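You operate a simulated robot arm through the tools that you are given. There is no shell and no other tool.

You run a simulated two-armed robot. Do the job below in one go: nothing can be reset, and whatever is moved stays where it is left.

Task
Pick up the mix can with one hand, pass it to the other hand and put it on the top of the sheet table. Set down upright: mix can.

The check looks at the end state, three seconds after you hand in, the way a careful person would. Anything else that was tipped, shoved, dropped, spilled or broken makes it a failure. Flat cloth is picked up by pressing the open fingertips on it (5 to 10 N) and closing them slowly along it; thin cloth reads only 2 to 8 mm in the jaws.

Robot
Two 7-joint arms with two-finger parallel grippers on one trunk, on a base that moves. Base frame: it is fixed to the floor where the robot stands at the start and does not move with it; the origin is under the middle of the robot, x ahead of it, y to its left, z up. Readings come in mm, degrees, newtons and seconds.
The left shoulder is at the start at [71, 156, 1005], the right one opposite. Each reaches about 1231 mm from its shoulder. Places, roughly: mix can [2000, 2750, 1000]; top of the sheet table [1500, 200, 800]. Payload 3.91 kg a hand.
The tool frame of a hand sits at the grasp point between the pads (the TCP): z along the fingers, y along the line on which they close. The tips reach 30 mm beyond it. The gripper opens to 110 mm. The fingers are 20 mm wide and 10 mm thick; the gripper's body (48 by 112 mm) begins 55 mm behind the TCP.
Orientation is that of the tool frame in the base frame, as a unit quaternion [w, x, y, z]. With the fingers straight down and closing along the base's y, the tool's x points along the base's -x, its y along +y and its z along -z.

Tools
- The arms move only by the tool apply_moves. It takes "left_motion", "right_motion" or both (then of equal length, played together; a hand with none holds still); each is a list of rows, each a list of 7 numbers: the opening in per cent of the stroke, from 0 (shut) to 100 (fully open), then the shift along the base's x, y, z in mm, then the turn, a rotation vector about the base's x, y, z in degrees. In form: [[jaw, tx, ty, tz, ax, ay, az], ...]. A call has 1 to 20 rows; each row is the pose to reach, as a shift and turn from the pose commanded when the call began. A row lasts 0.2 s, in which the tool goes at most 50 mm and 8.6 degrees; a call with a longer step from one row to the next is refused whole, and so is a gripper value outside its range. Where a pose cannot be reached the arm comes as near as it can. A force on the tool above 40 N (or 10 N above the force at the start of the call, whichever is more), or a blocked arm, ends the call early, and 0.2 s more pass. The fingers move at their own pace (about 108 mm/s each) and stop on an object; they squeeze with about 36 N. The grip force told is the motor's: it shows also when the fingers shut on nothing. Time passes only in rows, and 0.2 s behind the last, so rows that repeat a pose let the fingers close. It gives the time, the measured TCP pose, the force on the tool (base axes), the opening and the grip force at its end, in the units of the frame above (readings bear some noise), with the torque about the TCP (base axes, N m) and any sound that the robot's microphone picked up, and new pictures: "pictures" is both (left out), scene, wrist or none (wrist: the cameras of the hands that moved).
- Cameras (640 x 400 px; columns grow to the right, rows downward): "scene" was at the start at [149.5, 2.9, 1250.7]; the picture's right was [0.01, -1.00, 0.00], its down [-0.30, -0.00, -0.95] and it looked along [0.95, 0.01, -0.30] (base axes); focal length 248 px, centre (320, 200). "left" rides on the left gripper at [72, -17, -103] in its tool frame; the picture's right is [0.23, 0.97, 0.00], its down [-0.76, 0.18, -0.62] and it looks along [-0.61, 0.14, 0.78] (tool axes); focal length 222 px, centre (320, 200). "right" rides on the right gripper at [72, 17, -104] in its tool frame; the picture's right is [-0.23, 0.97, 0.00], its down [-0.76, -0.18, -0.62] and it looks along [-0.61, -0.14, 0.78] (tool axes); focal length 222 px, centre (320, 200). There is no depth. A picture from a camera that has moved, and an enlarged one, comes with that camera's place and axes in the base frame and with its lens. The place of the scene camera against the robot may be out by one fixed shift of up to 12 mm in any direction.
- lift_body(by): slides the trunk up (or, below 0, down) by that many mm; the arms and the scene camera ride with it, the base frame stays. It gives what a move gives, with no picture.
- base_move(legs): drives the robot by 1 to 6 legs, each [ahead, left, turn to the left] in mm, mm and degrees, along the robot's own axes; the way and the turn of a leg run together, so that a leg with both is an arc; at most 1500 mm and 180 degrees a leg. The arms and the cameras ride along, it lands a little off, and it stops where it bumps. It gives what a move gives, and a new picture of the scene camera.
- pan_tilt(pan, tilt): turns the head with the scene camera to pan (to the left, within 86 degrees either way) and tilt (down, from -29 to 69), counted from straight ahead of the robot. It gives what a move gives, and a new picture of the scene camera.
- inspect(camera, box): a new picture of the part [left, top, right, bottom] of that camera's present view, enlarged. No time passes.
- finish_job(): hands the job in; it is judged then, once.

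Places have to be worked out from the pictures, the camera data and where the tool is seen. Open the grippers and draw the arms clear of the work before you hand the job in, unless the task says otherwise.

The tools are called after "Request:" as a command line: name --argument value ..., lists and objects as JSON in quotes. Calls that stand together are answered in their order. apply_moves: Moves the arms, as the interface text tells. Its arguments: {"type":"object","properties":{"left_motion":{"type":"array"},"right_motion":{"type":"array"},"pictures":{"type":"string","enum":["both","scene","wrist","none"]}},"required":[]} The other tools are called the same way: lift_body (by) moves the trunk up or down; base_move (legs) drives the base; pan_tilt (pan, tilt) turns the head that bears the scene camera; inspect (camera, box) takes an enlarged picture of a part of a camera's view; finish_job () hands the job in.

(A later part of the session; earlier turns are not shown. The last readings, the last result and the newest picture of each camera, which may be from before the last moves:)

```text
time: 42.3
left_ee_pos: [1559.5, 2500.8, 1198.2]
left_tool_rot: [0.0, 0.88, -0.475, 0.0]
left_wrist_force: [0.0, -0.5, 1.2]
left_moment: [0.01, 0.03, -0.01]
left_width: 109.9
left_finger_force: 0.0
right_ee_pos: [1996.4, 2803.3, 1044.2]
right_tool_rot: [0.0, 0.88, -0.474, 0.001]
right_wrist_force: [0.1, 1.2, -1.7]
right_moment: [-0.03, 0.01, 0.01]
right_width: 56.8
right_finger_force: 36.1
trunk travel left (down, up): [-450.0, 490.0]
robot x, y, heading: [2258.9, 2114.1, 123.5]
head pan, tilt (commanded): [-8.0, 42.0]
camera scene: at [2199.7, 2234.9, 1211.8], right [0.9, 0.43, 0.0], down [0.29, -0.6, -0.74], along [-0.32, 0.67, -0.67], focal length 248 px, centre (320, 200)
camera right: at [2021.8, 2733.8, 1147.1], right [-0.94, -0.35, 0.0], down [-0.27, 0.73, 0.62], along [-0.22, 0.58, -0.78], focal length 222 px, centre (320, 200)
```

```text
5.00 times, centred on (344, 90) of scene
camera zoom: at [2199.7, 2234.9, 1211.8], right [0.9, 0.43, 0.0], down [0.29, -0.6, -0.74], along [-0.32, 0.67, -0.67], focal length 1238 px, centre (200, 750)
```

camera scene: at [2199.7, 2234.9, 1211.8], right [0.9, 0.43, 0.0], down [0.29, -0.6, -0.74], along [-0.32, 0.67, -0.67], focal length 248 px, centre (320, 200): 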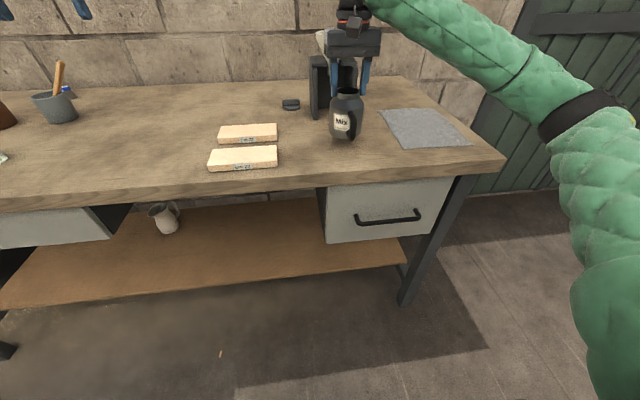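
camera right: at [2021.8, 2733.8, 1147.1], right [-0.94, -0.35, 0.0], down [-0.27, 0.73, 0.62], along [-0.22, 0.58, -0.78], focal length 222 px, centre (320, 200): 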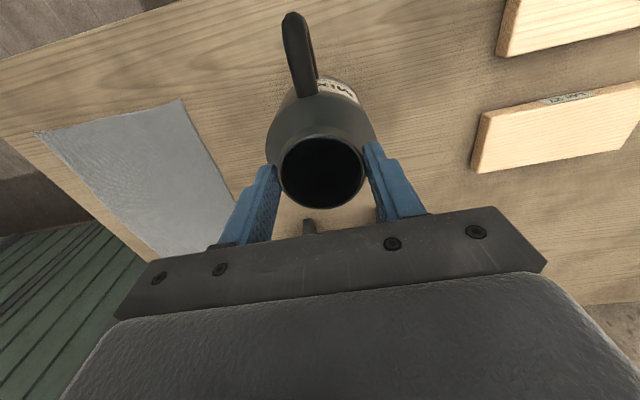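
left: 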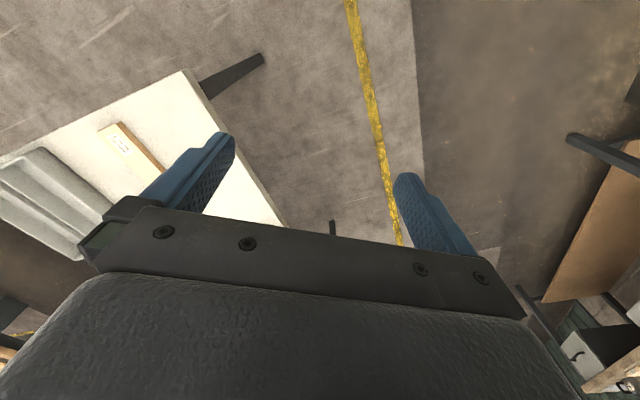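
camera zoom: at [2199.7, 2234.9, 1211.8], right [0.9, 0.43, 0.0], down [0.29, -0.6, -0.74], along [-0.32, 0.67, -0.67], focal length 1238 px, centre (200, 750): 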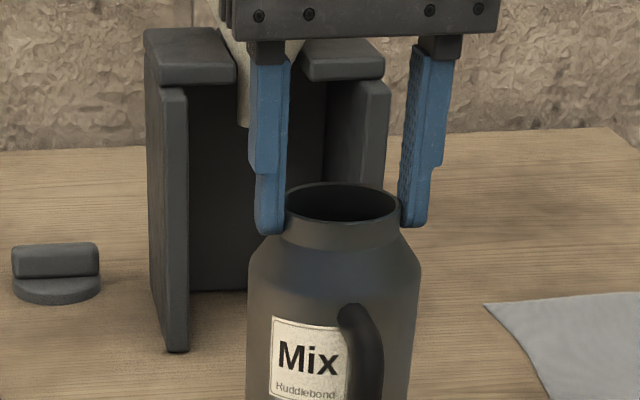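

The can is off the bench, upright, and weighs only about 0.2 kg. I lift it another 110 mm, then back the base straight away from the bench by 220 mm.

Request:
apply_moves --right_motion '[[0, 0, 0, 4, 0, 0, 0], [0, 0, 0, 12, 0, 0, 0], [0, 0, 0, 24, 0, 0, 0], [0, 0, 0, 40, 0, 0, 0], [0, 0, 0, 56, 0, 0, 0], [0, 0, 0, 72, 0, 0, 0], [0, 0, 0, 88, 0, 0, 0], [0, 0, 0, 100, 0, 0, 0], [0, 0, 0, 107, 0, 0, 0], [0, 0, 0, 110, 0, 0, 0], [0, 0, 0, 110, 0, 0, 0]]' --pictures "none"

Request:
base_move --legs '[[-220, 0, 0]]'

```text
time: 44.7
left_ee_pos: [1559.1, 2500.4, 1195.8]
left_tool_rot: [0.0, 0.88, -0.474, 0.0]
left_wrist_force: [0.5, -0.1, 0.0]
left_moment: [-0.01, 0.02, -0.01]
left_width: 109.8
left_finger_force: 0.0
right_ee_pos: [1996.9, 2802.7, 1153.0]
right_tool_rot: [-0.001, 0.881, -0.474, 0.0]
right_wrist_force: [-0.5, 0.0, -1.2]
right_moment: [0.01, -0.01, 0.01]
right_width: 56.6
right_finger_force: 36.1
trunk travel left (down, up): [-450.0, 490.0]
robot x, y, heading: [2257.0, 2118.6, 123.2]
head pan, tilt (commanded): [-8.0, 42.0]
```

```text
time: 46.4
left_ee_pos: [1681.8, 2312.9, 1198.2]
left_tool_rot: [0.0, 0.881, -0.474, 0.0]
left_wrist_force: [0.3, 0.5, 0.3]
left_moment: [0.05, 0.02, 0.02]
left_width: 110.1
left_finger_force: 0.1
right_ee_pos: [2119.0, 2616.2, 1153.1]
right_tool_rot: [0.0, 0.882, -0.472, 0.0]
right_wrist_force: [0.5, -0.5, -0.1]
right_moment: [-0.03, 0.01, 0.02]
right_width: 57.0
right_finger_force: 36.2
trunk travel left (down, up): [-450.0, 490.0]
robot x, y, heading: [2379.9, 1932.3, 123.6]
head pan, tilt (commanded): [-8.0, 42.0]
camera scene: at [2322.7, 2048.4, 1211.9], right [0.9, 0.43, 0.0], down [0.29, -0.6, -0.74], along [-0.32, 0.67, -0.67], focal length 248 px, centre (320, 200)
```

scene: 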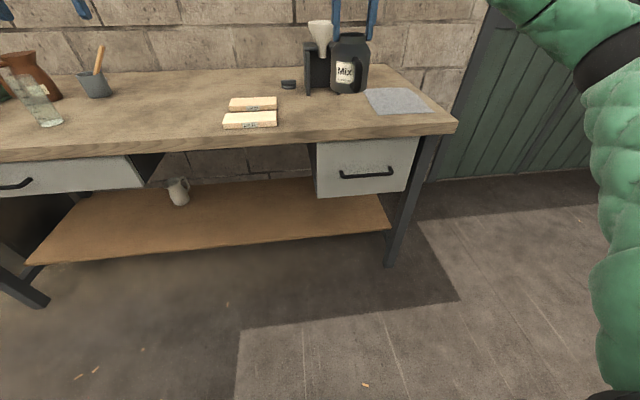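

The can is carried clear of the bench. I bring it to the middle in front of me while turning the right hand 90° to the left, so its handle points to my right, away from the left hand's approach.

Request:
apply_moves --right_motion '[[0, -2.5, -4.7, 0, 0, 0, 3], [0, -6.8, -12.4, 0, 0, 0, 8], [0, -11.9, -21.7, 0, 0, 0, 14], [0, -17, -31, 0, 0, 0, 20], [0, -22.9, -41.9, 0, 0, 0, 27], [0, -28.9, -52.7, 0, 0, 0, 34], [0, -34.8, -63.6, 0, 0, 0, 41], [0, -40.7, -74.5, 0, 0, 0, 48], [0, -46.7, -85.3, 0, 0, 0, 55], [0, -52.6, -96.2, 0, 0, 0, 62], [0, -58.6, -107, 0, 0, 0, 69], [0, -63.7, -116.3, 0, 0, 0, 75], [0, -68.8, -125.6, 0, 0, 0, 81], [0, -73, -133.4, 0, 0, 0, 86], [0, -75.6, -138, 0, 0, 0, 89], [0, -76.4, -139.6, 0, 0, 0, 90], [0, -76.4, -139.6, 0, 0, 0, 90]]' --pictures "both"

```text
time: 50.0
left_ee_pos: [1680.4, 2313.9, 1196.2]
left_tool_rot: [0.0, 0.881, -0.474, 0.001]
left_wrist_force: [-0.2, 0.2, 0.3]
left_moment: [0.03, 0.01, 0.02]
left_width: 109.8
left_finger_force: 0.1
right_ee_pos: [2063.2, 2378.7, 1135.8]
right_tool_rot: [0.001, 0.959, 0.285, -0.001]
right_wrist_force: [0.9, 0.2, -1.2]
right_moment: [-0.02, -0.03, 0.02]
right_width: 56.8
right_finger_force: 36.0
right hand out of reach, approached as far as the arm can: row 12, 13, 14, 15, 16, 17
trunk travel left (down, up): [-450.0, 490.0]
robot x, y, heading: [2381.7, 1930.5, 123.5]
head pan, tilt (commanded): [-8.0, 42.0]
camera scene: at [2321.9, 2049.4, 1211.8], right [0.9, 0.43, 0.0], down [0.29, -0.6, -0.74], along [-0.32, 0.67, -0.67], focal length 248 px, centre (320, 200)
camera right: at [2132.7, 2403.6, 1239.9], right [0.34, -0.94, 0.0], down [-0.73, -0.27, 0.62], along [-0.59, -0.22, -0.78], focal length 222 px, centre (320, 200)
```

scene: 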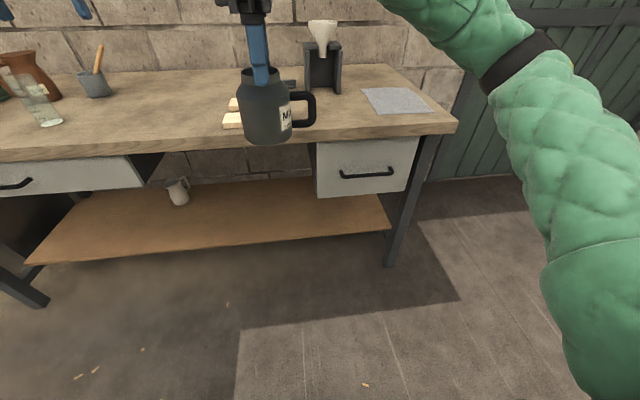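
right: 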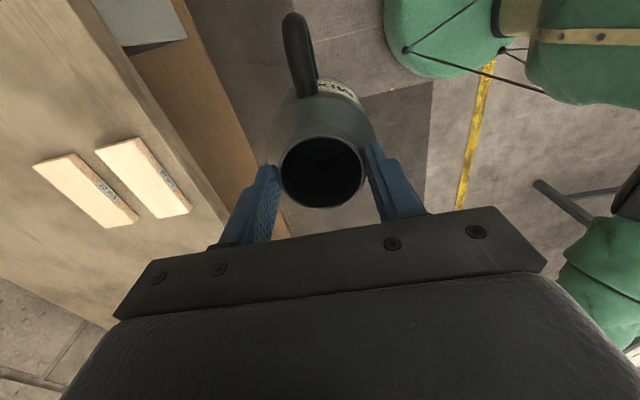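

The yaw of 90° is reached, but the arm hit its limit and the position drew in to about x 549, y 17 (robot frame). I go back along the same path to a turn of about 69°, where the hand was still in reach.

Request:
apply_moves --right_motion '[[0, 0.8, 1.6, 0, 0, 0, -1], [0, 3.4, 6.2, 0, 0, 0, -4], [0, 7.6, 14, 0, 0, 0, -9], [0, 12.7, 23.3, 0, 0, 0, -15], [0, 17.8, 32.6, 0, 0, 0, -21], [0, 20, 36, 0, 0, 0, -24], [0, 20, 36, 0, 0, 0, -24], [0, 20, 36, 0, 0, 0, -24]]' --pictures "scene"

```text
time: 51.8
left_ee_pos: [1680.7, 2314.0, 1196.7]
left_tool_rot: [0.0, 0.881, -0.474, 0.0]
left_wrist_force: [-0.3, -0.3, 0.0]
left_moment: [-0.04, -0.03, 0.05]
left_width: 110.0
left_finger_force: 0.0
right_ee_pos: [2084.6, 2411.9, 1133.6]
right_tool_rot: [0.0, 0.997, 0.082, -0.001]
right_wrist_force: [0.0, -0.4, -1.9]
right_moment: [-0.02, -0.02, 0.0]
right_width: 56.9
right_finger_force: 36.0
trunk travel left (down, up): [-450.0, 490.0]
robot x, y, heading: [2381.1, 1929.9, 123.5]
head pan, tilt (commanded): [-8.0, 42.0]
camera scene: at [2321.9, 2049.4, 1211.8], right [0.9, 0.43, 0.0], down [0.29, -0.6, -0.74], along [-0.32, 0.67, -0.67], focal length 248 px, centre (320, 200)
```

scene: 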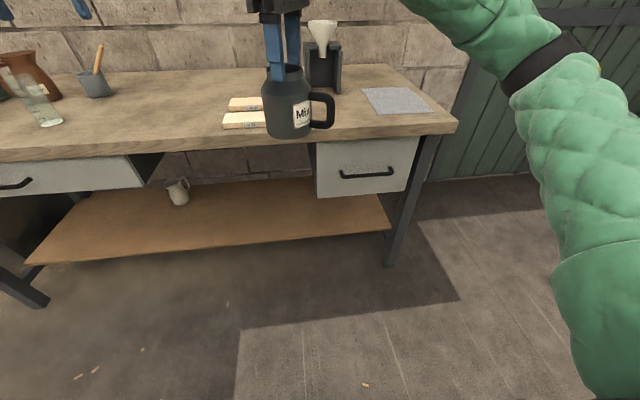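

The hand followed: the can is upright with its handle to my right (A now at about x 566, y −19 in robot frame, turned 66°). I push it 74 mm forward and a little up to a roomier handover spot.

Request:
apply_moves --right_motion '[[0, -2, 3.1, 1, 0, 0, 0], [0, -7, 10.9, 3, 0, 0, 0], [0, -14, 21.8, 6, 0, 0, 0], [0, -21, 32.7, 9, 0, 0, 0], [0, -28, 43.6, 12, 0, 0, 0], [0, -34, 53, 14, 0, 0, 0], [0, -38.5, 60, 15.5, 0, 0, 0], [0, -40, 62.3, 16, 0, 0, 0], [0, -40, 62.3, 16, 0, 0, 0]]' --pictures "scene"

Request:
pan_tilt --pan 0 --tilt 22

Request:
inspect --camera "scene" --box '[248, 130, 408, 230]'

```text
time: 53.8
left_ee_pos: [1681.0, 2313.8, 1197.0]
left_tool_rot: [0.0, 0.881, -0.473, 0.0]
left_wrist_force: [-0.2, -0.4, 0.3]
left_moment: [-0.03, -0.01, -0.03]
left_width: 109.9
left_finger_force: 0.1
right_ee_pos: [2043.4, 2474.8, 1149.2]
right_tool_rot: [0.001, 0.997, 0.083, 0.0]
right_wrist_force: [-0.1, -0.7, -1.2]
right_moment: [0.04, 0.01, 0.01]
right_width: 56.9
right_finger_force: 35.8
trunk travel left (down, up): [-450.0, 490.0]
robot x, y, heading: [2384.5, 1927.2, 123.7]
head pan, tilt (commanded): [-8.0, 42.0]
camera scene: at [2321.9, 2049.4, 1211.8], right [0.9, 0.43, 0.0], down [0.29, -0.6, -0.74], along [-0.32, 0.67, -0.67], focal length 248 px, centre (320, 200)
```

scene: 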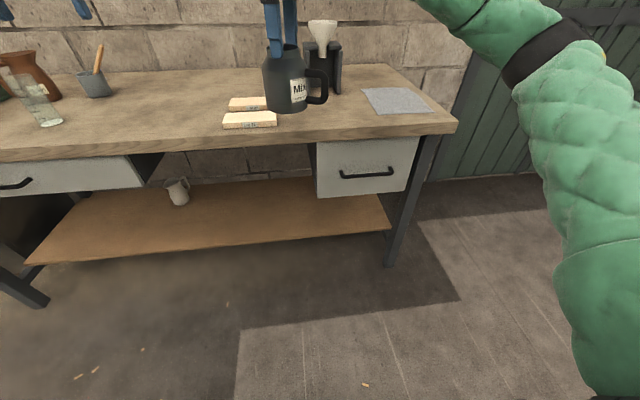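

```text
time: 54.6
left_ee_pos: [1681.9, 2314.2, 1196.8]
left_tool_rot: [0.0, 0.881, -0.473, 0.0]
left_wrist_force: [-0.1, -0.6, 0.8]
left_moment: [0.02, 0.03, -0.02]
left_width: 109.7
left_finger_force: 0.0
right_ee_pos: [2044.4, 2473.8, 1148.8]
right_tool_rot: [-0.001, 0.997, 0.083, 0.0]
right_wrist_force: [0.4, -0.4, -1.1]
right_moment: [0.0, -0.01, -0.02]
right_width: 57.1
right_finger_force: 36.5
trunk travel left (down, up): [-450.0, 490.0]
robot x, y, heading: [2380.8, 1932.2, 123.4]
head pan, tilt (commanded): [0.0, 22.0]
camera scene: at [2306.7, 2051.4, 1242.8], right [0.83, 0.55, 0.0], down [0.21, -0.31, -0.93], along [-0.51, 0.77, -0.38], focal length 248 px, centre (320, 200)
```

scene: 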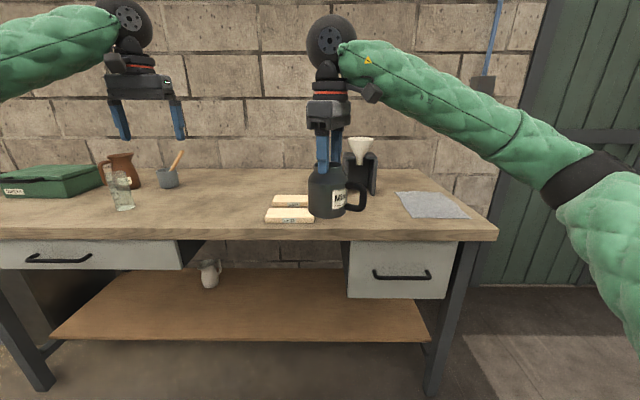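

```text
4.00 times, centred on (328, 180) of scene
camera zoom: at [2306.7, 2051.4, 1242.8], right [0.83, 0.55, 0.0], down [0.21, -0.31, -0.93], along [-0.51, 0.77, -0.38], focal length 990 px, centre (288, 280)
```

zoom: 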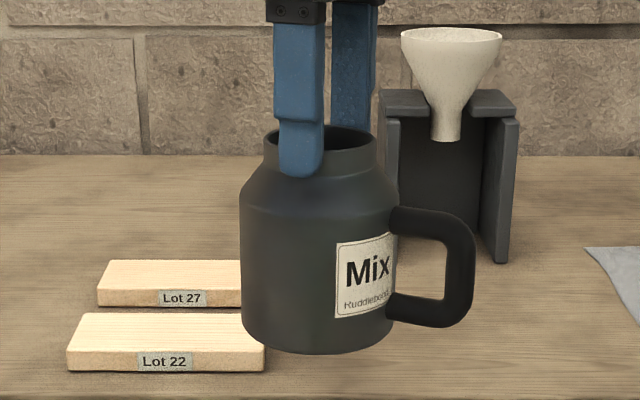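

The side view confirms the can hangs upright, its base about 117 mm below the right TCP, handle to my right. I now swing the left hand to point right and 20° down, stopping about 185 mm left of the can at lower-body height, jaws open.

Request:
apply_moves --left_motion '[[100, 4, 1.1, -2.6, -0.3, -1.5, 1.6], [100, 12, 3.2, -7.8, -0.9, -4.5, 4.7], [100, 24, 6.4, -15.6, -1.8, -9, 9.3], [100, 36.1, 9.5, -23.4, -2.8, -13.6, 14], [100, 50.1, 13.3, -32.5, -3.8, -18.8, 19.4], [100, 64.1, 17, -41.6, -4.9, -24.1, 24.8], [100, 78.2, 20.7, -50.7, -6, -29.4, 30.3], [100, 92.2, 24.4, -59.8, -7, -34.6, 35.7], [100, 106.2, 28.1, -68.9, -8.1, -39.9, 41.1], [100, 120.2, 31.8, -78, -9.2, -45.2, 46.6], [100, 134.3, 35.5, -87.1, -10.3, -50.5, 52], [100, 148.3, 39.2, -96.2, -11.3, -55.7, 57.4], [100, 162.3, 42.9, -105.3, -12.4, -61, 62.9], [100, 174.3, 46.1, -113.1, -13.3, -65.5, 67.5], [100, 186.4, 49.3, -120.9, -14.2, -70, 72.2], [100, 194.4, 51.4, -126.1, -14.8, -73, 75.3], [100, 200.4, 53, -130, -15.3, -75.3, 77.6], [100, 200.4, 53, -130, -15.3, -75.3, 77.6]]' --pictures "both"

```text
time: 58.4
left_ee_pos: [1882.1, 2366.7, 1067.7]
left_tool_rot: [-0.165, 0.784, 0.237, 0.55]
left_wrist_force: [0.3, 0.4, -0.1]
left_moment: [0.0, 0.01, -0.03]
left_width: 109.7
left_finger_force: 0.0
right_ee_pos: [2043.8, 2473.7, 1148.6]
right_tool_rot: [0.001, 0.997, 0.083, -0.001]
right_wrist_force: [-0.6, 0.4, -2.0]
right_moment: [0.0, 0.04, 0.0]
right_width: 56.6
right_finger_force: 35.4
trunk travel left (down, up): [-450.0, 490.0]
robot x, y, heading: [2379.3, 1927.7, 123.3]
head pan, tilt (commanded): [0.0, 22.0]
camera scene: at [2306.7, 2051.4, 1242.9], right [0.83, 0.55, 0.0], down [0.21, -0.31, -0.93], along [-0.51, 0.77, -0.38], focal length 248 px, centre (320, 200)
camera left: at [1812.7, 2339.4, 1172.2], right [0.6, -0.77, 0.21], down [-0.61, -0.62, -0.5], along [0.52, 0.17, -0.84], focal length 222 px, centre (320, 200)
```

scene: 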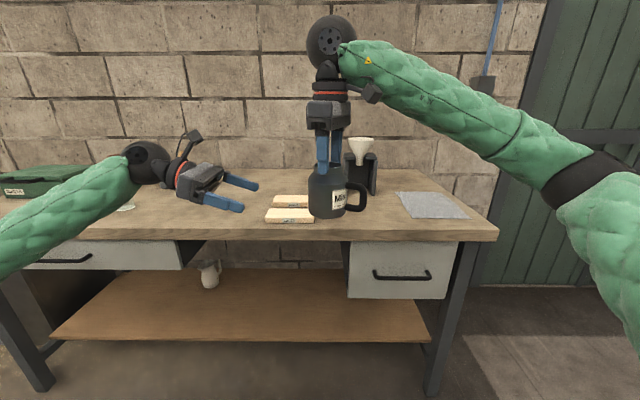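
left: 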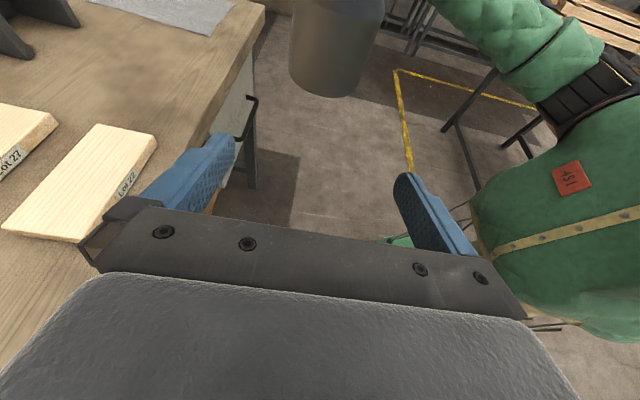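

The left hand is where planned, aimed at the can's lower body. I close in 130 mm along the pointing direction, then check before the last part.

Request:
apply_moves --left_motion '[[100, 4.2, 2.8, 0, 0, 0, 0], [100, 14, 9.3, 0, 0, 0, 0], [100, 28, 18.6, 0, 0, 0, 0], [100, 42, 27.8, 0, 0, 0, 0], [100, 56, 37.1, 0, 0, 0, 0], [100, 70, 46.4, 0, 0, 0, 0], [100, 84, 55.7, 0, 0, 0, 0], [100, 96, 63.6, 0, 0, 0, 0], [100, 104, 69, 0, 0, 0, 0], [100, 108, 71.6, 0, 0, 0, 0], [100, 108, 71.6, 0, 0, 0, 0]]' --pictures "both"

Request:
inspect --camera "scene" --box '[240, 130, 400, 230]'

Request:
inspect --camera "left" --box '[160, 0, 480, 200]'

```text
time: 60.8
left_ee_pos: [1989.7, 2439.5, 1067.0]
left_tool_rot: [-0.166, 0.784, 0.236, 0.55]
left_wrist_force: [0.9, 0.4, 0.7]
left_moment: [-0.02, 0.05, 0.0]
left_width: 109.8
left_finger_force: 0.2
right_ee_pos: [2043.7, 2474.6, 1148.5]
right_tool_rot: [0.001, 0.997, 0.083, 0.0]
right_wrist_force: [-0.2, 0.1, -2.4]
right_moment: [0.03, 0.05, -0.01]
right_width: 56.9
right_finger_force: 36.3
trunk travel left (down, up): [-450.0, 490.0]
robot x, y, heading: [2381.2, 1931.7, 123.5]
head pan, tilt (commanded): [0.0, 22.0]
camera scene: at [2306.7, 2051.4, 1242.9], right [0.83, 0.55, 0.0], down [0.21, -0.31, -0.93], along [-0.51, 0.77, -0.38], focal length 248 px, centre (320, 200)
camera left: at [1920.3, 2411.5, 1171.7], right [0.6, -0.77, 0.21], down [-0.61, -0.62, -0.5], along [0.52, 0.17, -0.84], focal length 222 px, centre (320, 200)
```

scene: 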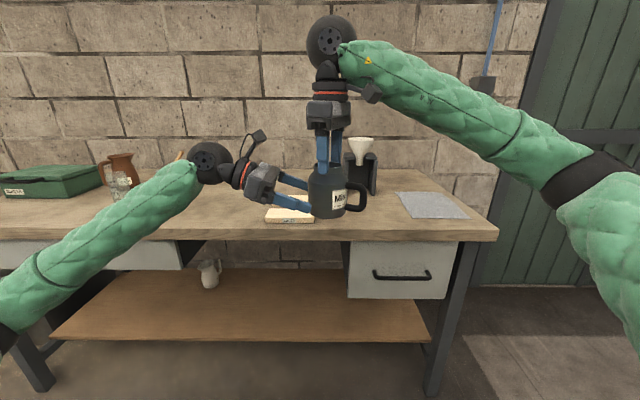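
left: 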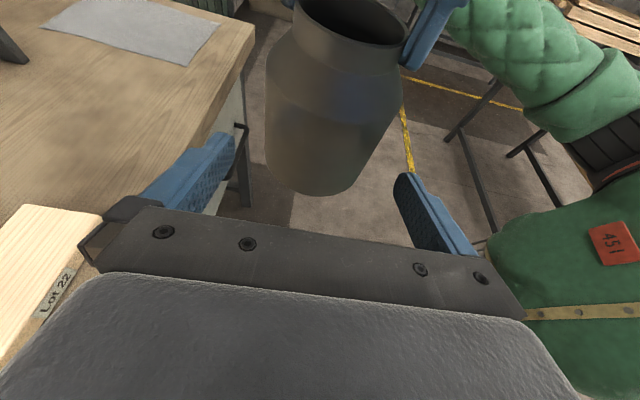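

```text
4.00 times, centred on (320, 180) of scene
camera zoom: at [2306.7, 2051.4, 1242.9], right [0.83, 0.55, 0.0], down [0.21, -0.31, -0.93], along [-0.51, 0.77, -0.38], focal length 990 px, centre (320, 280)
```

zoom: 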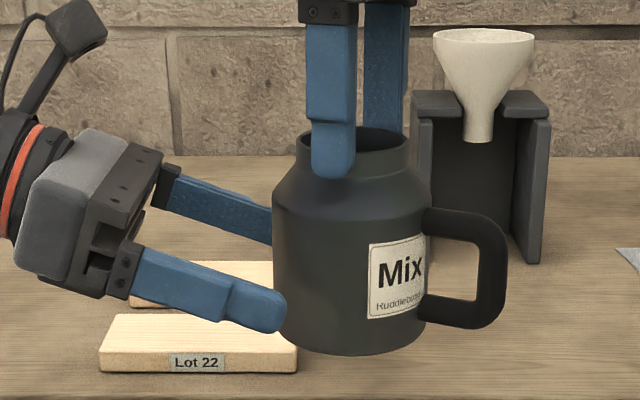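

```text
2.00 times, centred on (320, 100) of left
camera zoom: at [1920.3, 2411.5, 1171.7], right [0.6, -0.77, 0.21], down [-0.61, -0.62, -0.5], along [0.52, 0.17, -0.84], focal length 444 px, centre (320, 400)
```

zoom: 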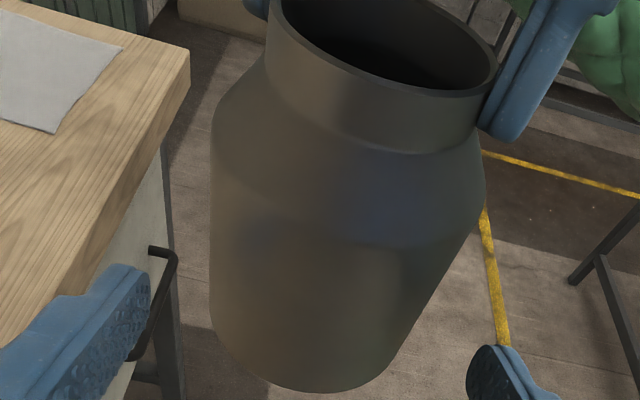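

The can sits between the open left fingers with clear gaps. I make the last 55 mm so the can's axis lies within the pads.

Request:
apply_moves --left_motion '[[100, 5, 3.3, 0, 0, 0, 0], [100, 15, 9.8, 0, 0, 0, 0], [100, 27, 17.6, 0, 0, 0, 0], [100, 37, 24.2, 0, 0, 0, 0], [100, 43.5, 28.4, 0, 0, 0, 0], [100, 46.2, 30.2, 0, 0, 0, 0], [100, 46.2, 30.2, 0, 0, 0, 0]]' --pictures "both"

Request:
inspect --camera "scene" --box '[248, 130, 408, 230]'

Request:
inspect --camera "left" --box '[160, 30, 480, 230]'

```text
time: 62.4
left_ee_pos: [2035.3, 2468.6, 1067.0]
left_tool_rot: [-0.165, 0.785, 0.237, 0.549]
left_wrist_force: [-0.3, 0.8, 0.2]
left_moment: [0.02, -0.02, -0.02]
left_width: 109.7
left_finger_force: 0.0
right_ee_pos: [2044.3, 2473.5, 1147.8]
right_tool_rot: [0.0, 0.997, 0.082, 0.0]
right_wrist_force: [-1.3, 0.7, -1.8]
right_moment: [0.02, 0.02, -0.01]
right_width: 57.0
right_finger_force: 35.8
trunk travel left (down, up): [-450.0, 490.0]
robot x, y, heading: [2382.7, 1929.7, 123.4]
head pan, tilt (commanded): [0.0, 22.0]
camera scene: at [2306.7, 2051.4, 1242.9], right [0.83, 0.55, 0.0], down [0.21, -0.31, -0.93], along [-0.51, 0.77, -0.38], focal length 248 px, centre (320, 200)
camera left: at [1966.4, 2441.7, 1171.9], right [0.6, -0.77, 0.21], down [-0.61, -0.62, -0.5], along [0.52, 0.17, -0.84], focal length 222 px, centre (320, 200)
```

scene: 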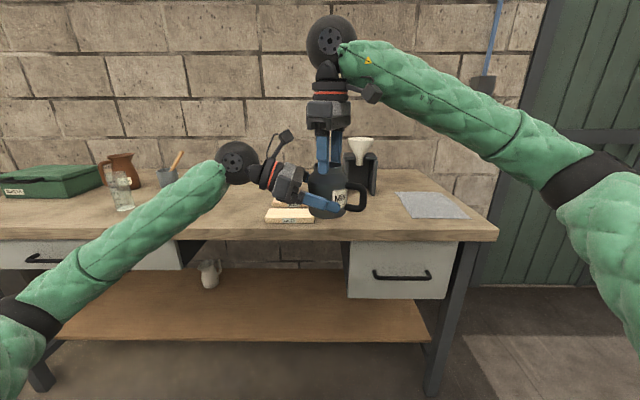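
left: 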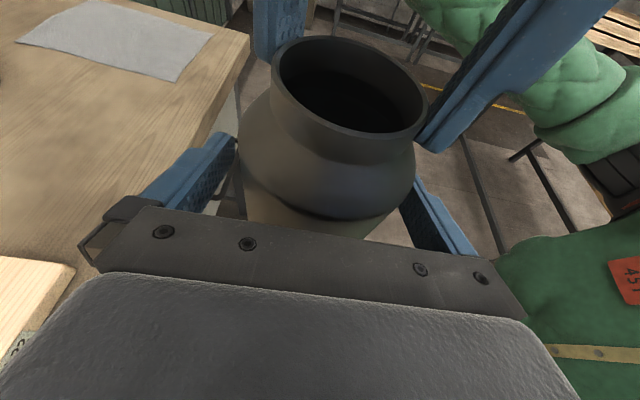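

```text
4.00 times, centred on (328, 180) of scene
camera zoom: at [2306.7, 2051.4, 1242.9], right [0.83, 0.55, 0.0], down [0.21, -0.31, -0.93], along [-0.51, 0.77, -0.38], focal length 990 px, centre (288, 280)
```

zoom: 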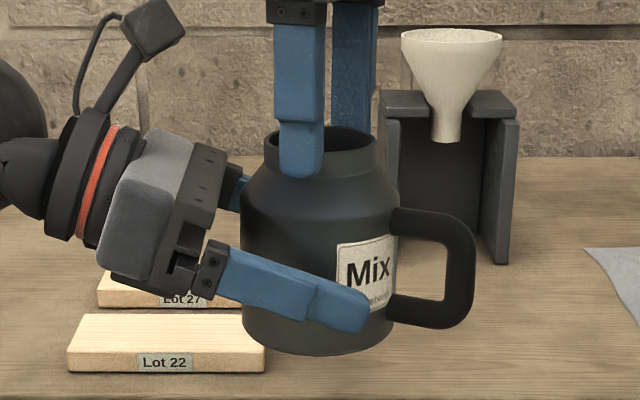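

```text
2.00 times, centred on (320, 130) of left
camera zoom: at [1966.4, 2441.7, 1171.9], right [0.6, -0.77, 0.21], down [-0.61, -0.62, -0.5], along [0.52, 0.17, -0.84], focal length 444 px, centre (320, 340)
```

zoom: 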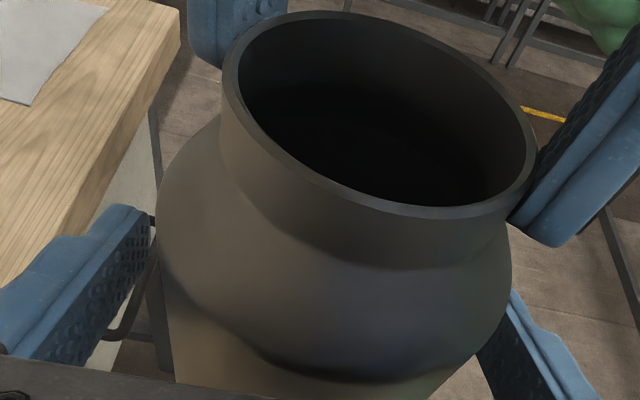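

Both fingers flank the lower body and clear the handle. I close the left hand slowly on the can while the right still holds.

Request:
apply_moves --left_motion '[[94, 0, 0, 0, 0, 0, 0], [88, 0, 0, 0, 0, 0, 0], [83, 0, 0, 0, 0, 0, 0], [79, 0, 0, 0, 0, 0, 0], [77, 0, 0, 0, 0, 0, 0], [75, 0, 0, 0, 0, 0, 0], [73, 0, 0, 0, 0, 0, 0], [71, 0, 0, 0, 0, 0, 0], [69, 0, 0, 0, 0, 0, 0], [67, 0, 0, 0, 0, 0, 0], [65, 0, 0, 0, 0, 0, 0], [60, 0, 0, 0, 0, 0, 0]]' --pictures "none"

Request:
inspect --camera "scene" --box '[248, 130, 408, 230]'

```text
time: 65.0
left_ee_pos: [2035.6, 2469.1, 1068.2]
left_tool_rot: [-0.165, 0.784, 0.237, 0.549]
left_wrist_force: [-14.7, 22.8, 0.4]
left_moment: [-0.67, -0.26, -0.09]
left_width: 83.0
left_finger_force: 35.8
right_ee_pos: [2044.5, 2474.0, 1148.4]
right_tool_rot: [0.001, 0.996, 0.084, 0.0]
right_wrist_force: [13.8, -23.3, 0.1]
right_moment: [-1.13, -0.88, 0.32]
right_width: 57.0
right_finger_force: 35.6
trunk travel left (down, up): [-450.0, 490.0]
robot x, y, heading: [2380.2, 1929.1, 123.4]
head pan, tilt (commanded): [0.0, 22.0]
```

```text
4.00 times, centred on (328, 180) of scene
camera zoom: at [2306.7, 2051.4, 1242.9], right [0.83, 0.55, 0.0], down [0.21, -0.31, -0.93], along [-0.51, 0.77, -0.38], focal length 990 px, centre (288, 280)
```

zoom: 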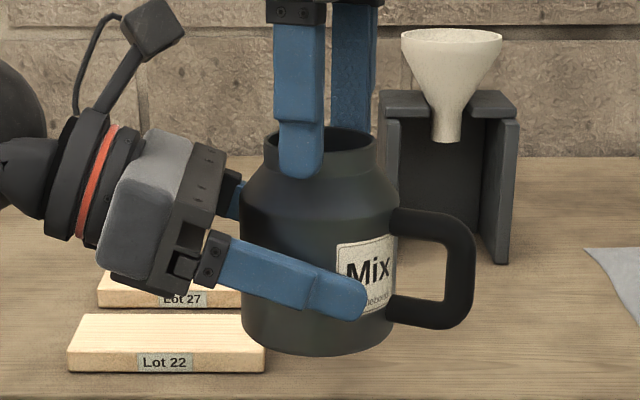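

Closed at 83 mm with about 27 N of sideways strain between the hands along my forward axis; the left hand should shift forward a little. I ease it forward 2 mm and read the forces.

Request:
apply_moves --left_motion '[[60, -0.55, 0.83, 0, 0, 0, 0], [60, -1.1, 1.67, 0, 0, 0, 0], [60, -1.1, 1.67, 0, 0, 0, 0]]' --pictures "none"

```text
time: 65.8
left_ee_pos: [2035.4, 2469.9, 1066.4]
left_tool_rot: [-0.165, 0.785, 0.236, 0.549]
left_wrist_force: [-2.7, 5.0, -0.9]
left_moment: [-0.21, -0.16, 0.03]
left_width: 83.1
left_finger_force: 36.4
right_ee_pos: [2043.5, 2474.7, 1149.5]
right_tool_rot: [0.0, 0.997, 0.083, 0.0]
right_wrist_force: [3.3, -6.1, -0.7]
right_moment: [-0.28, -0.07, 0.05]
right_width: 56.9
right_finger_force: 36.0
trunk travel left (down, up): [-450.0, 490.0]
robot x, y, heading: [2379.3, 1932.8, 123.7]
head pan, tilt (commanded): [0.0, 22.0]
```

The strain fell to about 6 N; 0.5 mm more brings it near zero. I also set the left jaw command fully shut for a firm hold.

Request:
apply_moves --left_motion '[[50, -0.28, 0.42, 0, 0, 0, 0], [30, -0.28, 0.42, 0, 0, 0, 0], [0, -0.28, 0.42, 0, 0, 0, 0], [0, -0.28, 0.42, 0, 0, 0, 0]]' --pictures "none"

```text
time: 66.8
left_ee_pos: [2034.6, 2469.8, 1067.6]
left_tool_rot: [-0.166, 0.784, 0.236, 0.549]
left_wrist_force: [10.7, -8.5, -1.2]
left_moment: [0.54, 0.48, -0.23]
left_width: 83.0
left_finger_force: 36.3
right_ee_pos: [2043.6, 2475.3, 1148.1]
right_tool_rot: [0.0, 0.997, 0.083, 0.001]
right_wrist_force: [-10.9, 9.0, -1.1]
right_moment: [0.15, 0.38, 0.04]
right_width: 56.9
right_finger_force: 35.9
trunk travel left (down, up): [-450.0, 490.0]
robot x, y, heading: [2379.6, 1929.4, 123.5]
head pan, tilt (commanded): [0.0, 22.0]
```

The strain is now slightly the other way (13 N). I go back 0.3 mm.

Request:
apply_moves --left_motion '[[0, 0.16, -0.24, 0, 0, 0, 0], [0, 0.16, -0.24, 0, 0, 0, 0]]' --pictures "none"

Request:
inspect --camera "scene" --box '[248, 130, 408, 230]'

```text
time: 67.4
left_ee_pos: [2034.3, 2471.3, 1067.2]
left_tool_rot: [-0.165, 0.784, 0.236, 0.549]
left_wrist_force: [15.4, -13.6, 0.7]
left_moment: [0.6, 0.24, -0.32]
left_width: 83.0
left_finger_force: 35.9
right_ee_pos: [2043.9, 2475.6, 1148.9]
right_tool_rot: [0.0, 0.997, 0.082, 0.0]
right_wrist_force: [-14.5, 14.0, -2.3]
right_moment: [0.5, 0.89, 0.12]
right_width: 56.9
right_finger_force: 35.9
trunk travel left (down, up): [-450.0, 490.0]
robot x, y, heading: [2380.6, 1927.7, 123.9]
head pan, tilt (commanded): [0.0, 22.0]
```

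```text
4.00 times, centred on (328, 180) of scene
camera zoom: at [2306.7, 2051.4, 1242.9], right [0.83, 0.55, 0.0], down [0.21, -0.31, -0.93], along [-0.51, 0.77, -0.38], focal length 990 px, centre (288, 280)
```

zoom: 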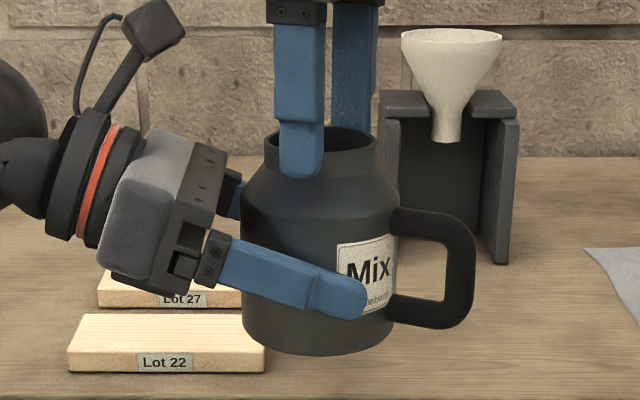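

The left hand has a full 36 N hold on the body, and a remaining strain of some 20 N will just relax. I open the right hand gently to 80 mm, without moving yet.

Request:
apply_moves --right_motion '[[50, 0, 0, 0, 0, 0, 0], [53, 0, 0, 0, 0, 0, 0], [56, 0, 0, 0, 0, 0, 0], [60, 0, 0, 0, 0, 0, 0], [66, 0, 0, 0, 0, 0, 0], [73, 0, 0, 0, 0, 0, 0], [73, 0, 0, 0, 0, 0, 0]]' --pictures "none"

Request:
inspect --camera "scene" --box '[248, 130, 408, 230]'

```text
time: 69.0
left_ee_pos: [2034.3, 2470.4, 1068.1]
left_tool_rot: [-0.165, 0.784, 0.236, 0.55]
left_wrist_force: [0.2, -0.9, -0.1]
left_moment: [0.0, 0.01, 0.02]
left_width: 83.0
left_finger_force: 36.1
right_ee_pos: [2043.6, 2474.7, 1148.9]
right_tool_rot: [0.0, 0.997, 0.083, 0.0]
right_wrist_force: [0.6, 0.2, 0.9]
right_moment: [-0.01, -0.04, 0.0]
right_width: 80.0
right_finger_force: 0.1
trunk travel left (down, up): [-450.0, 490.0]
robot x, y, heading: [2380.0, 1929.1, 123.5]
head pan, tilt (commanded): [0.0, 22.0]
```

```text
4.00 times, centred on (328, 180) of scene
camera zoom: at [2306.7, 2051.4, 1242.9], right [0.83, 0.55, 0.0], down [0.21, -0.31, -0.93], along [-0.51, 0.77, -0.38], focal length 990 px, centre (288, 280)
```

zoom: 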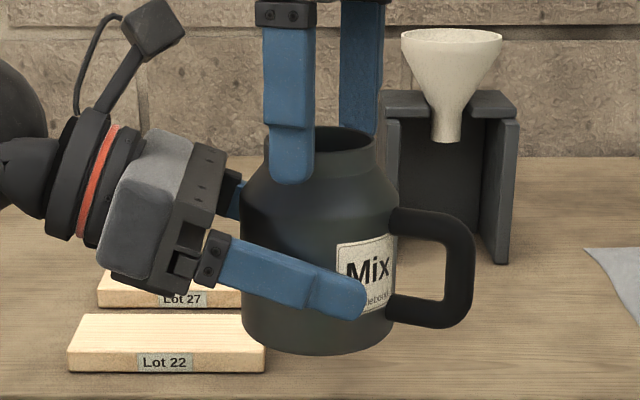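

The can stays still and upright in the left hand, and the right hand is free. I raise the right hand straight up by 110 mm.

Request:
apply_moves --right_motion '[[73, 0, 0, 4, 0, 0, 0], [73, 0, 0, 12, 0, 0, 0], [73, 0, 0, 22, 0, 0, 0], [73, 0, 0, 34, 0, 0, 0], [73, 0, 0, 48, 0, 0, 0], [73, 0, 0, 64, 0, 0, 0], [73, 0, 0, 80, 0, 0, 0], [73, 0, 0, 96, 0, 0, 0], [73, 0, 0, 106, 0, 0, 0], [73, 0, 0, 110, 0, 0, 0], [73, 0, 0, 110, 0, 0, 0]]' --pictures "scene"

Request:
inspect --camera "scene" --box '[248, 130, 408, 230]'

```text
time: 71.4
left_ee_pos: [2033.9, 2472.6, 1067.2]
left_tool_rot: [-0.166, 0.784, 0.237, 0.549]
left_wrist_force: [-1.0, -0.3, -0.3]
left_moment: [-0.01, 0.01, -0.01]
left_width: 83.0
left_finger_force: 35.5
right_ee_pos: [2044.6, 2474.5, 1258.5]
right_tool_rot: [0.0, 0.997, 0.083, -0.001]
right_wrist_force: [0.3, 0.1, 1.0]
right_moment: [0.01, -0.01, -0.01]
right_width: 80.4
right_finger_force: 0.1
trunk travel left (down, up): [-450.0, 490.0]
robot x, y, heading: [2382.1, 1929.7, 123.5]
head pan, tilt (commanded): [0.0, 22.0]
camera scene: at [2306.7, 2051.5, 1242.9], right [0.83, 0.55, 0.0], down [0.21, -0.31, -0.93], along [-0.51, 0.77, -0.38], focal length 248 px, centre (320, 200)
```

scene: 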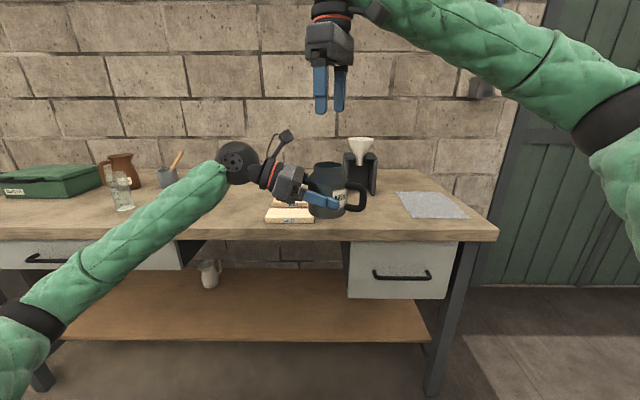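

```text
4.00 times, centred on (328, 180) of scene
camera zoom: at [2306.7, 2051.5, 1242.9], right [0.83, 0.55, 0.0], down [0.21, -0.31, -0.93], along [-0.51, 0.77, -0.38], focal length 990 px, centre (288, 280)
```

zoom: 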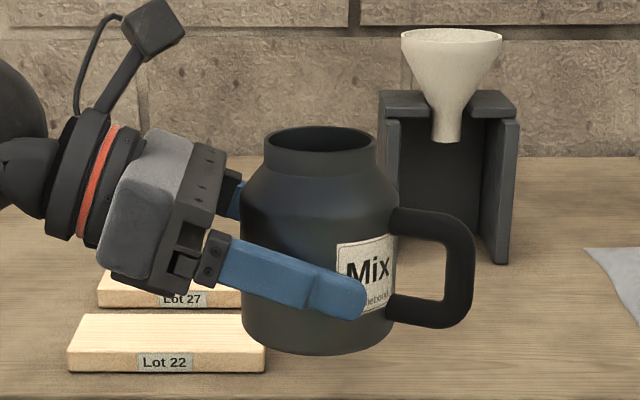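

The can is held upright by the left hand alone. I now draw the right hand aside to the right, turning it back.

Request:
apply_moves --right_motion '[[73, 8, 5.3, 0, 0, 0, -2], [73, 24, 15.9, 0, 0, 0, -7], [73, 44, 29.1, 0, 0, 0, -12], [73, 66, 43.7, 0, 0, 0, -18], [73, 90, 59.6, 0, 0, 0, -25], [73, 114, 75.5, 0, 0, 0, -32], [73, 138, 91.3, 0, 0, 0, -39], [73, 162, 107.2, 0, 0, 0, -45], [73, 186, 123.1, 0, 0, 0, -51], [73, 210, 139, 0, 0, 0, -57], [73, 230, 152.2, 0, 0, 0, -62], [73, 241.9, 160.1, 0, 0, 0, -66], [73, 241.9, 160.1, 0, 0, 0, -66]]' --pictures "scene"

```text
time: 74.2
left_ee_pos: [2034.0, 2471.5, 1067.4]
left_tool_rot: [-0.165, 0.784, 0.237, 0.549]
left_wrist_force: [-0.3, -0.9, -0.6]
left_moment: [0.03, 0.01, -0.04]
left_width: 83.2
left_finger_force: 35.6
right_ee_pos: [2286.3, 2634.0, 1258.9]
right_tool_rot: [0.0, 0.881, -0.473, 0.0]
right_wrist_force: [-0.4, -0.3, -0.3]
right_moment: [-0.02, 0.0, 0.03]
right_width: 80.1
right_finger_force: 0.1
trunk travel left (down, up): [-450.0, 490.0]
robot x, y, heading: [2383.0, 1930.7, 123.5]
head pan, tilt (commanded): [0.0, 22.0]
camera scene: at [2306.6, 2051.5, 1242.9], right [0.83, 0.55, 0.0], down [0.21, -0.31, -0.93], along [-0.51, 0.77, -0.38], focal length 248 px, centre (320, 200)
```

scene: 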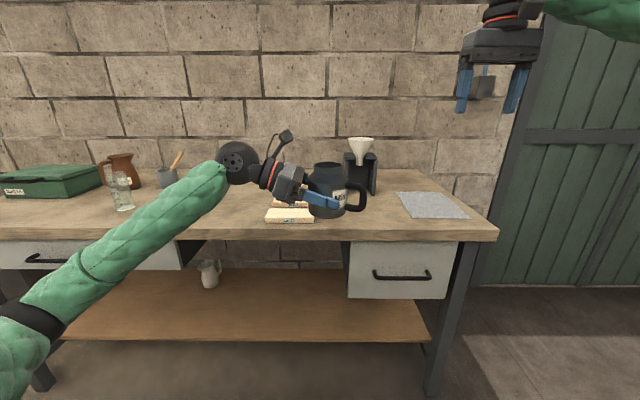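

Next I turn the left hand 90° to the left while drawing it to the left front, so that it points straight ahead with the can upright.

Request:
apply_moves --left_motion '[[0, -3.1, -3.8, 0, 0, 0, 3], [0, -8.2, -10, 0, 0, 0, 8], [0, -14.3, -17.5, 0, 0, 0, 14], [0, -20.5, -25, 0, 0, 0, 20], [0, -27.7, -33.8, 0, 0, 0, 27], [0, -34.8, -42.5, 0, 0, 0, 34], [0, -42, -51.3, 0, 0, 0, 41], [0, -49.2, -60.1, 0, 0, 0, 48], [0, -56.3, -68.8, 0, 0, 0, 55], [0, -63.5, -77.6, 0, 0, 0, 62], [0, -70.7, -86.3, 0, 0, 0, 69], [0, -76.8, -93.8, 0, 0, 0, 75], [0, -83, -101.3, 0, 0, 0, 81], [0, -88.1, -107.6, 0, 0, 0, 86], [0, -91.2, -111.3, 0, 0, 0, 89], [0, -92.2, -112.6, 0, 0, 0, 90], [0, -92.2, -112.6, 0, 0, 0, 90]]' --pictures "both"

```text
time: 77.8
left_ee_pos: [1974.3, 2398.2, 990.3]
left_tool_rot: [-0.44, 0.517, 0.536, 0.502]
left_wrist_force: [0.2, 0.5, -0.2]
left_moment: [-0.04, -0.02, 0.02]
left_width: 82.9
left_finger_force: 35.8
left hand out of reach, approached as far as the arm can: row 7, 8, 9, 10, 11, 12, 13, 14, 15, 16, 17
right_ee_pos: [2287.0, 2635.1, 1258.0]
right_tool_rot: [-0.001, 0.881, -0.473, 0.0]
right_wrist_force: [-0.5, 0.2, -0.1]
right_moment: [0.04, 0.01, 0.01]
right_width: 80.4
right_finger_force: 0.1
trunk travel left (down, up): [-450.0, 490.0]
robot x, y, heading: [2379.0, 1933.0, 123.5]
head pan, tilt (commanded): [0.0, 22.0]
camera scene: at [2307.7, 2051.5, 1243.0], right [0.83, 0.55, 0.0], down [0.21, -0.31, -0.93], along [-0.51, 0.77, -0.37], focal length 248 px, centre (320, 200)
camera left: at [1946.8, 2302.5, 1073.6], right [0.95, -0.01, 0.31], down [0.21, -0.71, -0.67], along [0.23, 0.7, -0.67], focal length 222 px, centre (320, 200)
```

scene: 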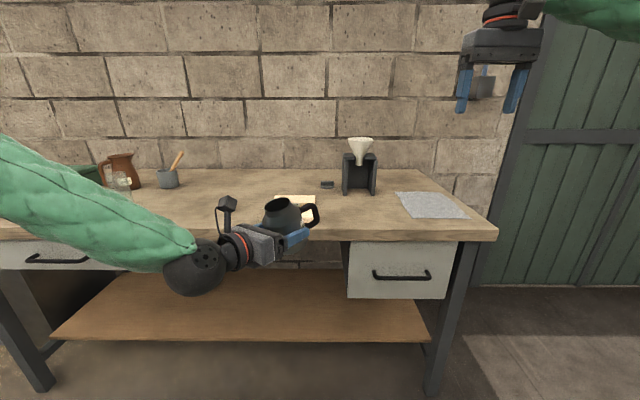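
left: 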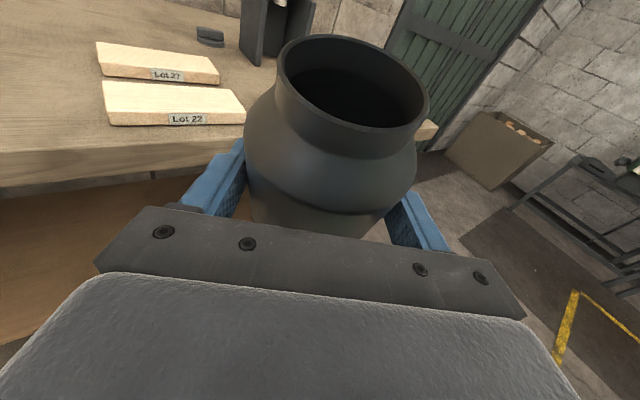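

That turn ran out of the left arm's reach: the hand sagged and the can is tilted about 14°. I go straight back to the last reachable pose (pointing about 56° to the right of ahead) with the can upright again.

Request:
apply_moves --left_motion '[[0, 2, 2.4, 6.1, -1, 0.6, -1.6], [0, 5, 6.1, 15.3, -2.5, 1.5, -4], [0, 8.6, 10.6, 26.8, -4.4, 2.6, -6.9], [0, 12.4, 15.2, 38.4, -6.3, 3.8, -9.9], [0, 16.1, 19.7, 49.9, -8.1, 4.9, -12.9], [0, 19.8, 24.2, 61.4, -10, 6, -15.8], [0, 22.7, 27.9, 70.6, -11.5, 6.9, -18.2], [0, 24.7, 30.3, 76.7, -12.5, 7.5, -19.8], [0, 24.7, 30.3, 76.7, -12.5, 7.5, -19.8]]' --pictures "both"

```text
time: 79.8
left_ee_pos: [1998.0, 2426.5, 1067.8]
left_tool_rot: [-0.322, 0.677, 0.461, 0.475]
left_wrist_force: [1.3, 0.0, 0.2]
left_moment: [-0.03, -0.01, 0.03]
left_width: 83.1
left_finger_force: 36.1
right_ee_pos: [2286.0, 2633.4, 1258.2]
right_tool_rot: [0.0, 0.881, -0.473, 0.0]
right_wrist_force: [-1.6, -0.1, -0.1]
right_moment: [-0.01, 0.01, 0.01]
right_width: 80.3
right_finger_force: 0.0
trunk travel left (down, up): [-450.0, 490.0]
robot x, y, heading: [2384.0, 1930.5, 123.4]
head pan, tilt (commanded): [0.0, 22.0]
camera scene: at [2306.7, 2051.4, 1242.9], right [0.83, 0.55, 0.0], down [0.21, -0.31, -0.93], along [-0.51, 0.77, -0.38], focal length 248 px, centre (320, 200)
camera left: at [1955.7, 2363.3, 1171.8], right [0.93, -0.29, 0.21], down [-0.14, -0.85, -0.5], along [0.33, 0.44, -0.84], focal length 222 px, centre (320, 200)
```

scene: 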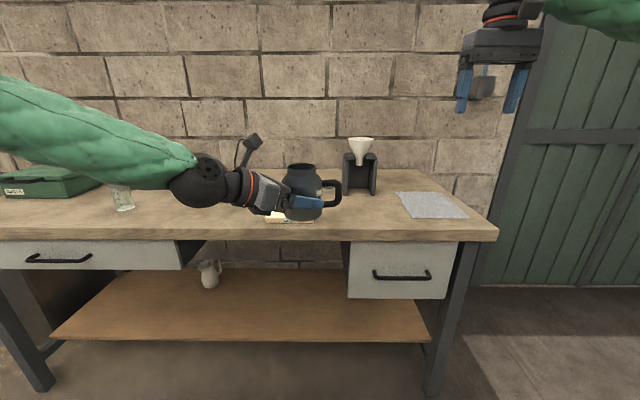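
left: 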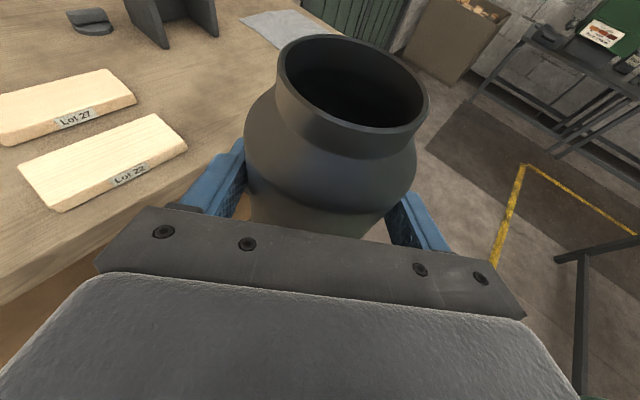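

The can is upright again in the left hand, which points about 55° right of straight ahead; I'll keep that pose and instead stand so that this direction runs into the sheet table from its long edge. I raise the trunk 200 mm for clearance and turn right to about −3° heading.

Request:
lift_body --by 200

Request:
base_move --legs '[[0, 60, 0], [0, 0, -126.5]]'

```text
time: 82.0
left_ee_pos: [1997.0, 2425.6, 1267.5]
left_tool_rot: [-0.322, 0.677, 0.461, 0.474]
left_wrist_force: [-0.2, -0.5, -1.2]
left_moment: [0.0, 0.01, 0.04]
left_width: 82.9
left_finger_force: 35.8
right_ee_pos: [2285.6, 2633.7, 1457.7]
right_tool_rot: [-0.001, 0.881, -0.473, 0.001]
right_wrist_force: [0.5, 0.1, 0.0]
right_moment: [0.0, -0.01, 0.02]
right_width: 80.4
right_finger_force: 0.0
trunk travel left (down, up): [-650.0, 290.0]
robot x, y, heading: [2384.6, 1930.3, 123.3]
head pan, tilt (commanded): [0.0, 22.0]
```

```text
time: 88.1
left_ee_pos: [2956.0, 1936.5, 1267.4]
left_tool_rot: [0.268, 0.725, -0.382, 0.507]
left_wrist_force: [-0.2, 0.6, -1.2]
left_moment: [-0.01, 0.0, 0.01]
left_width: 82.8
left_finger_force: 36.3
right_ee_pos: [2966.9, 1580.6, 1458.8]
right_tool_rot: [0.0, 0.004, 1.0, 0.0]
right_wrist_force: [-0.2, -0.2, -0.2]
right_moment: [-0.01, -0.01, 0.0]
right_width: 80.5
right_finger_force: 0.1
trunk travel left (down, up): [-650.0, 290.0]
robot x, y, heading: [2326.6, 1892.6, -0.5]
head pan, tilt (commanded): [0.0, 22.0]
camera scene: at [2479.6, 1897.2, 1442.9], right [-0.01, -1.0, 0.0], down [-0.38, 0.0, -0.93], along [0.93, -0.01, -0.38], focal length 248 px, centre (320, 200)
```

scene: 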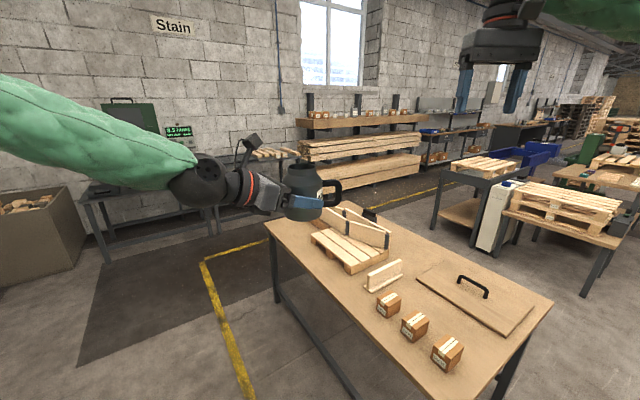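

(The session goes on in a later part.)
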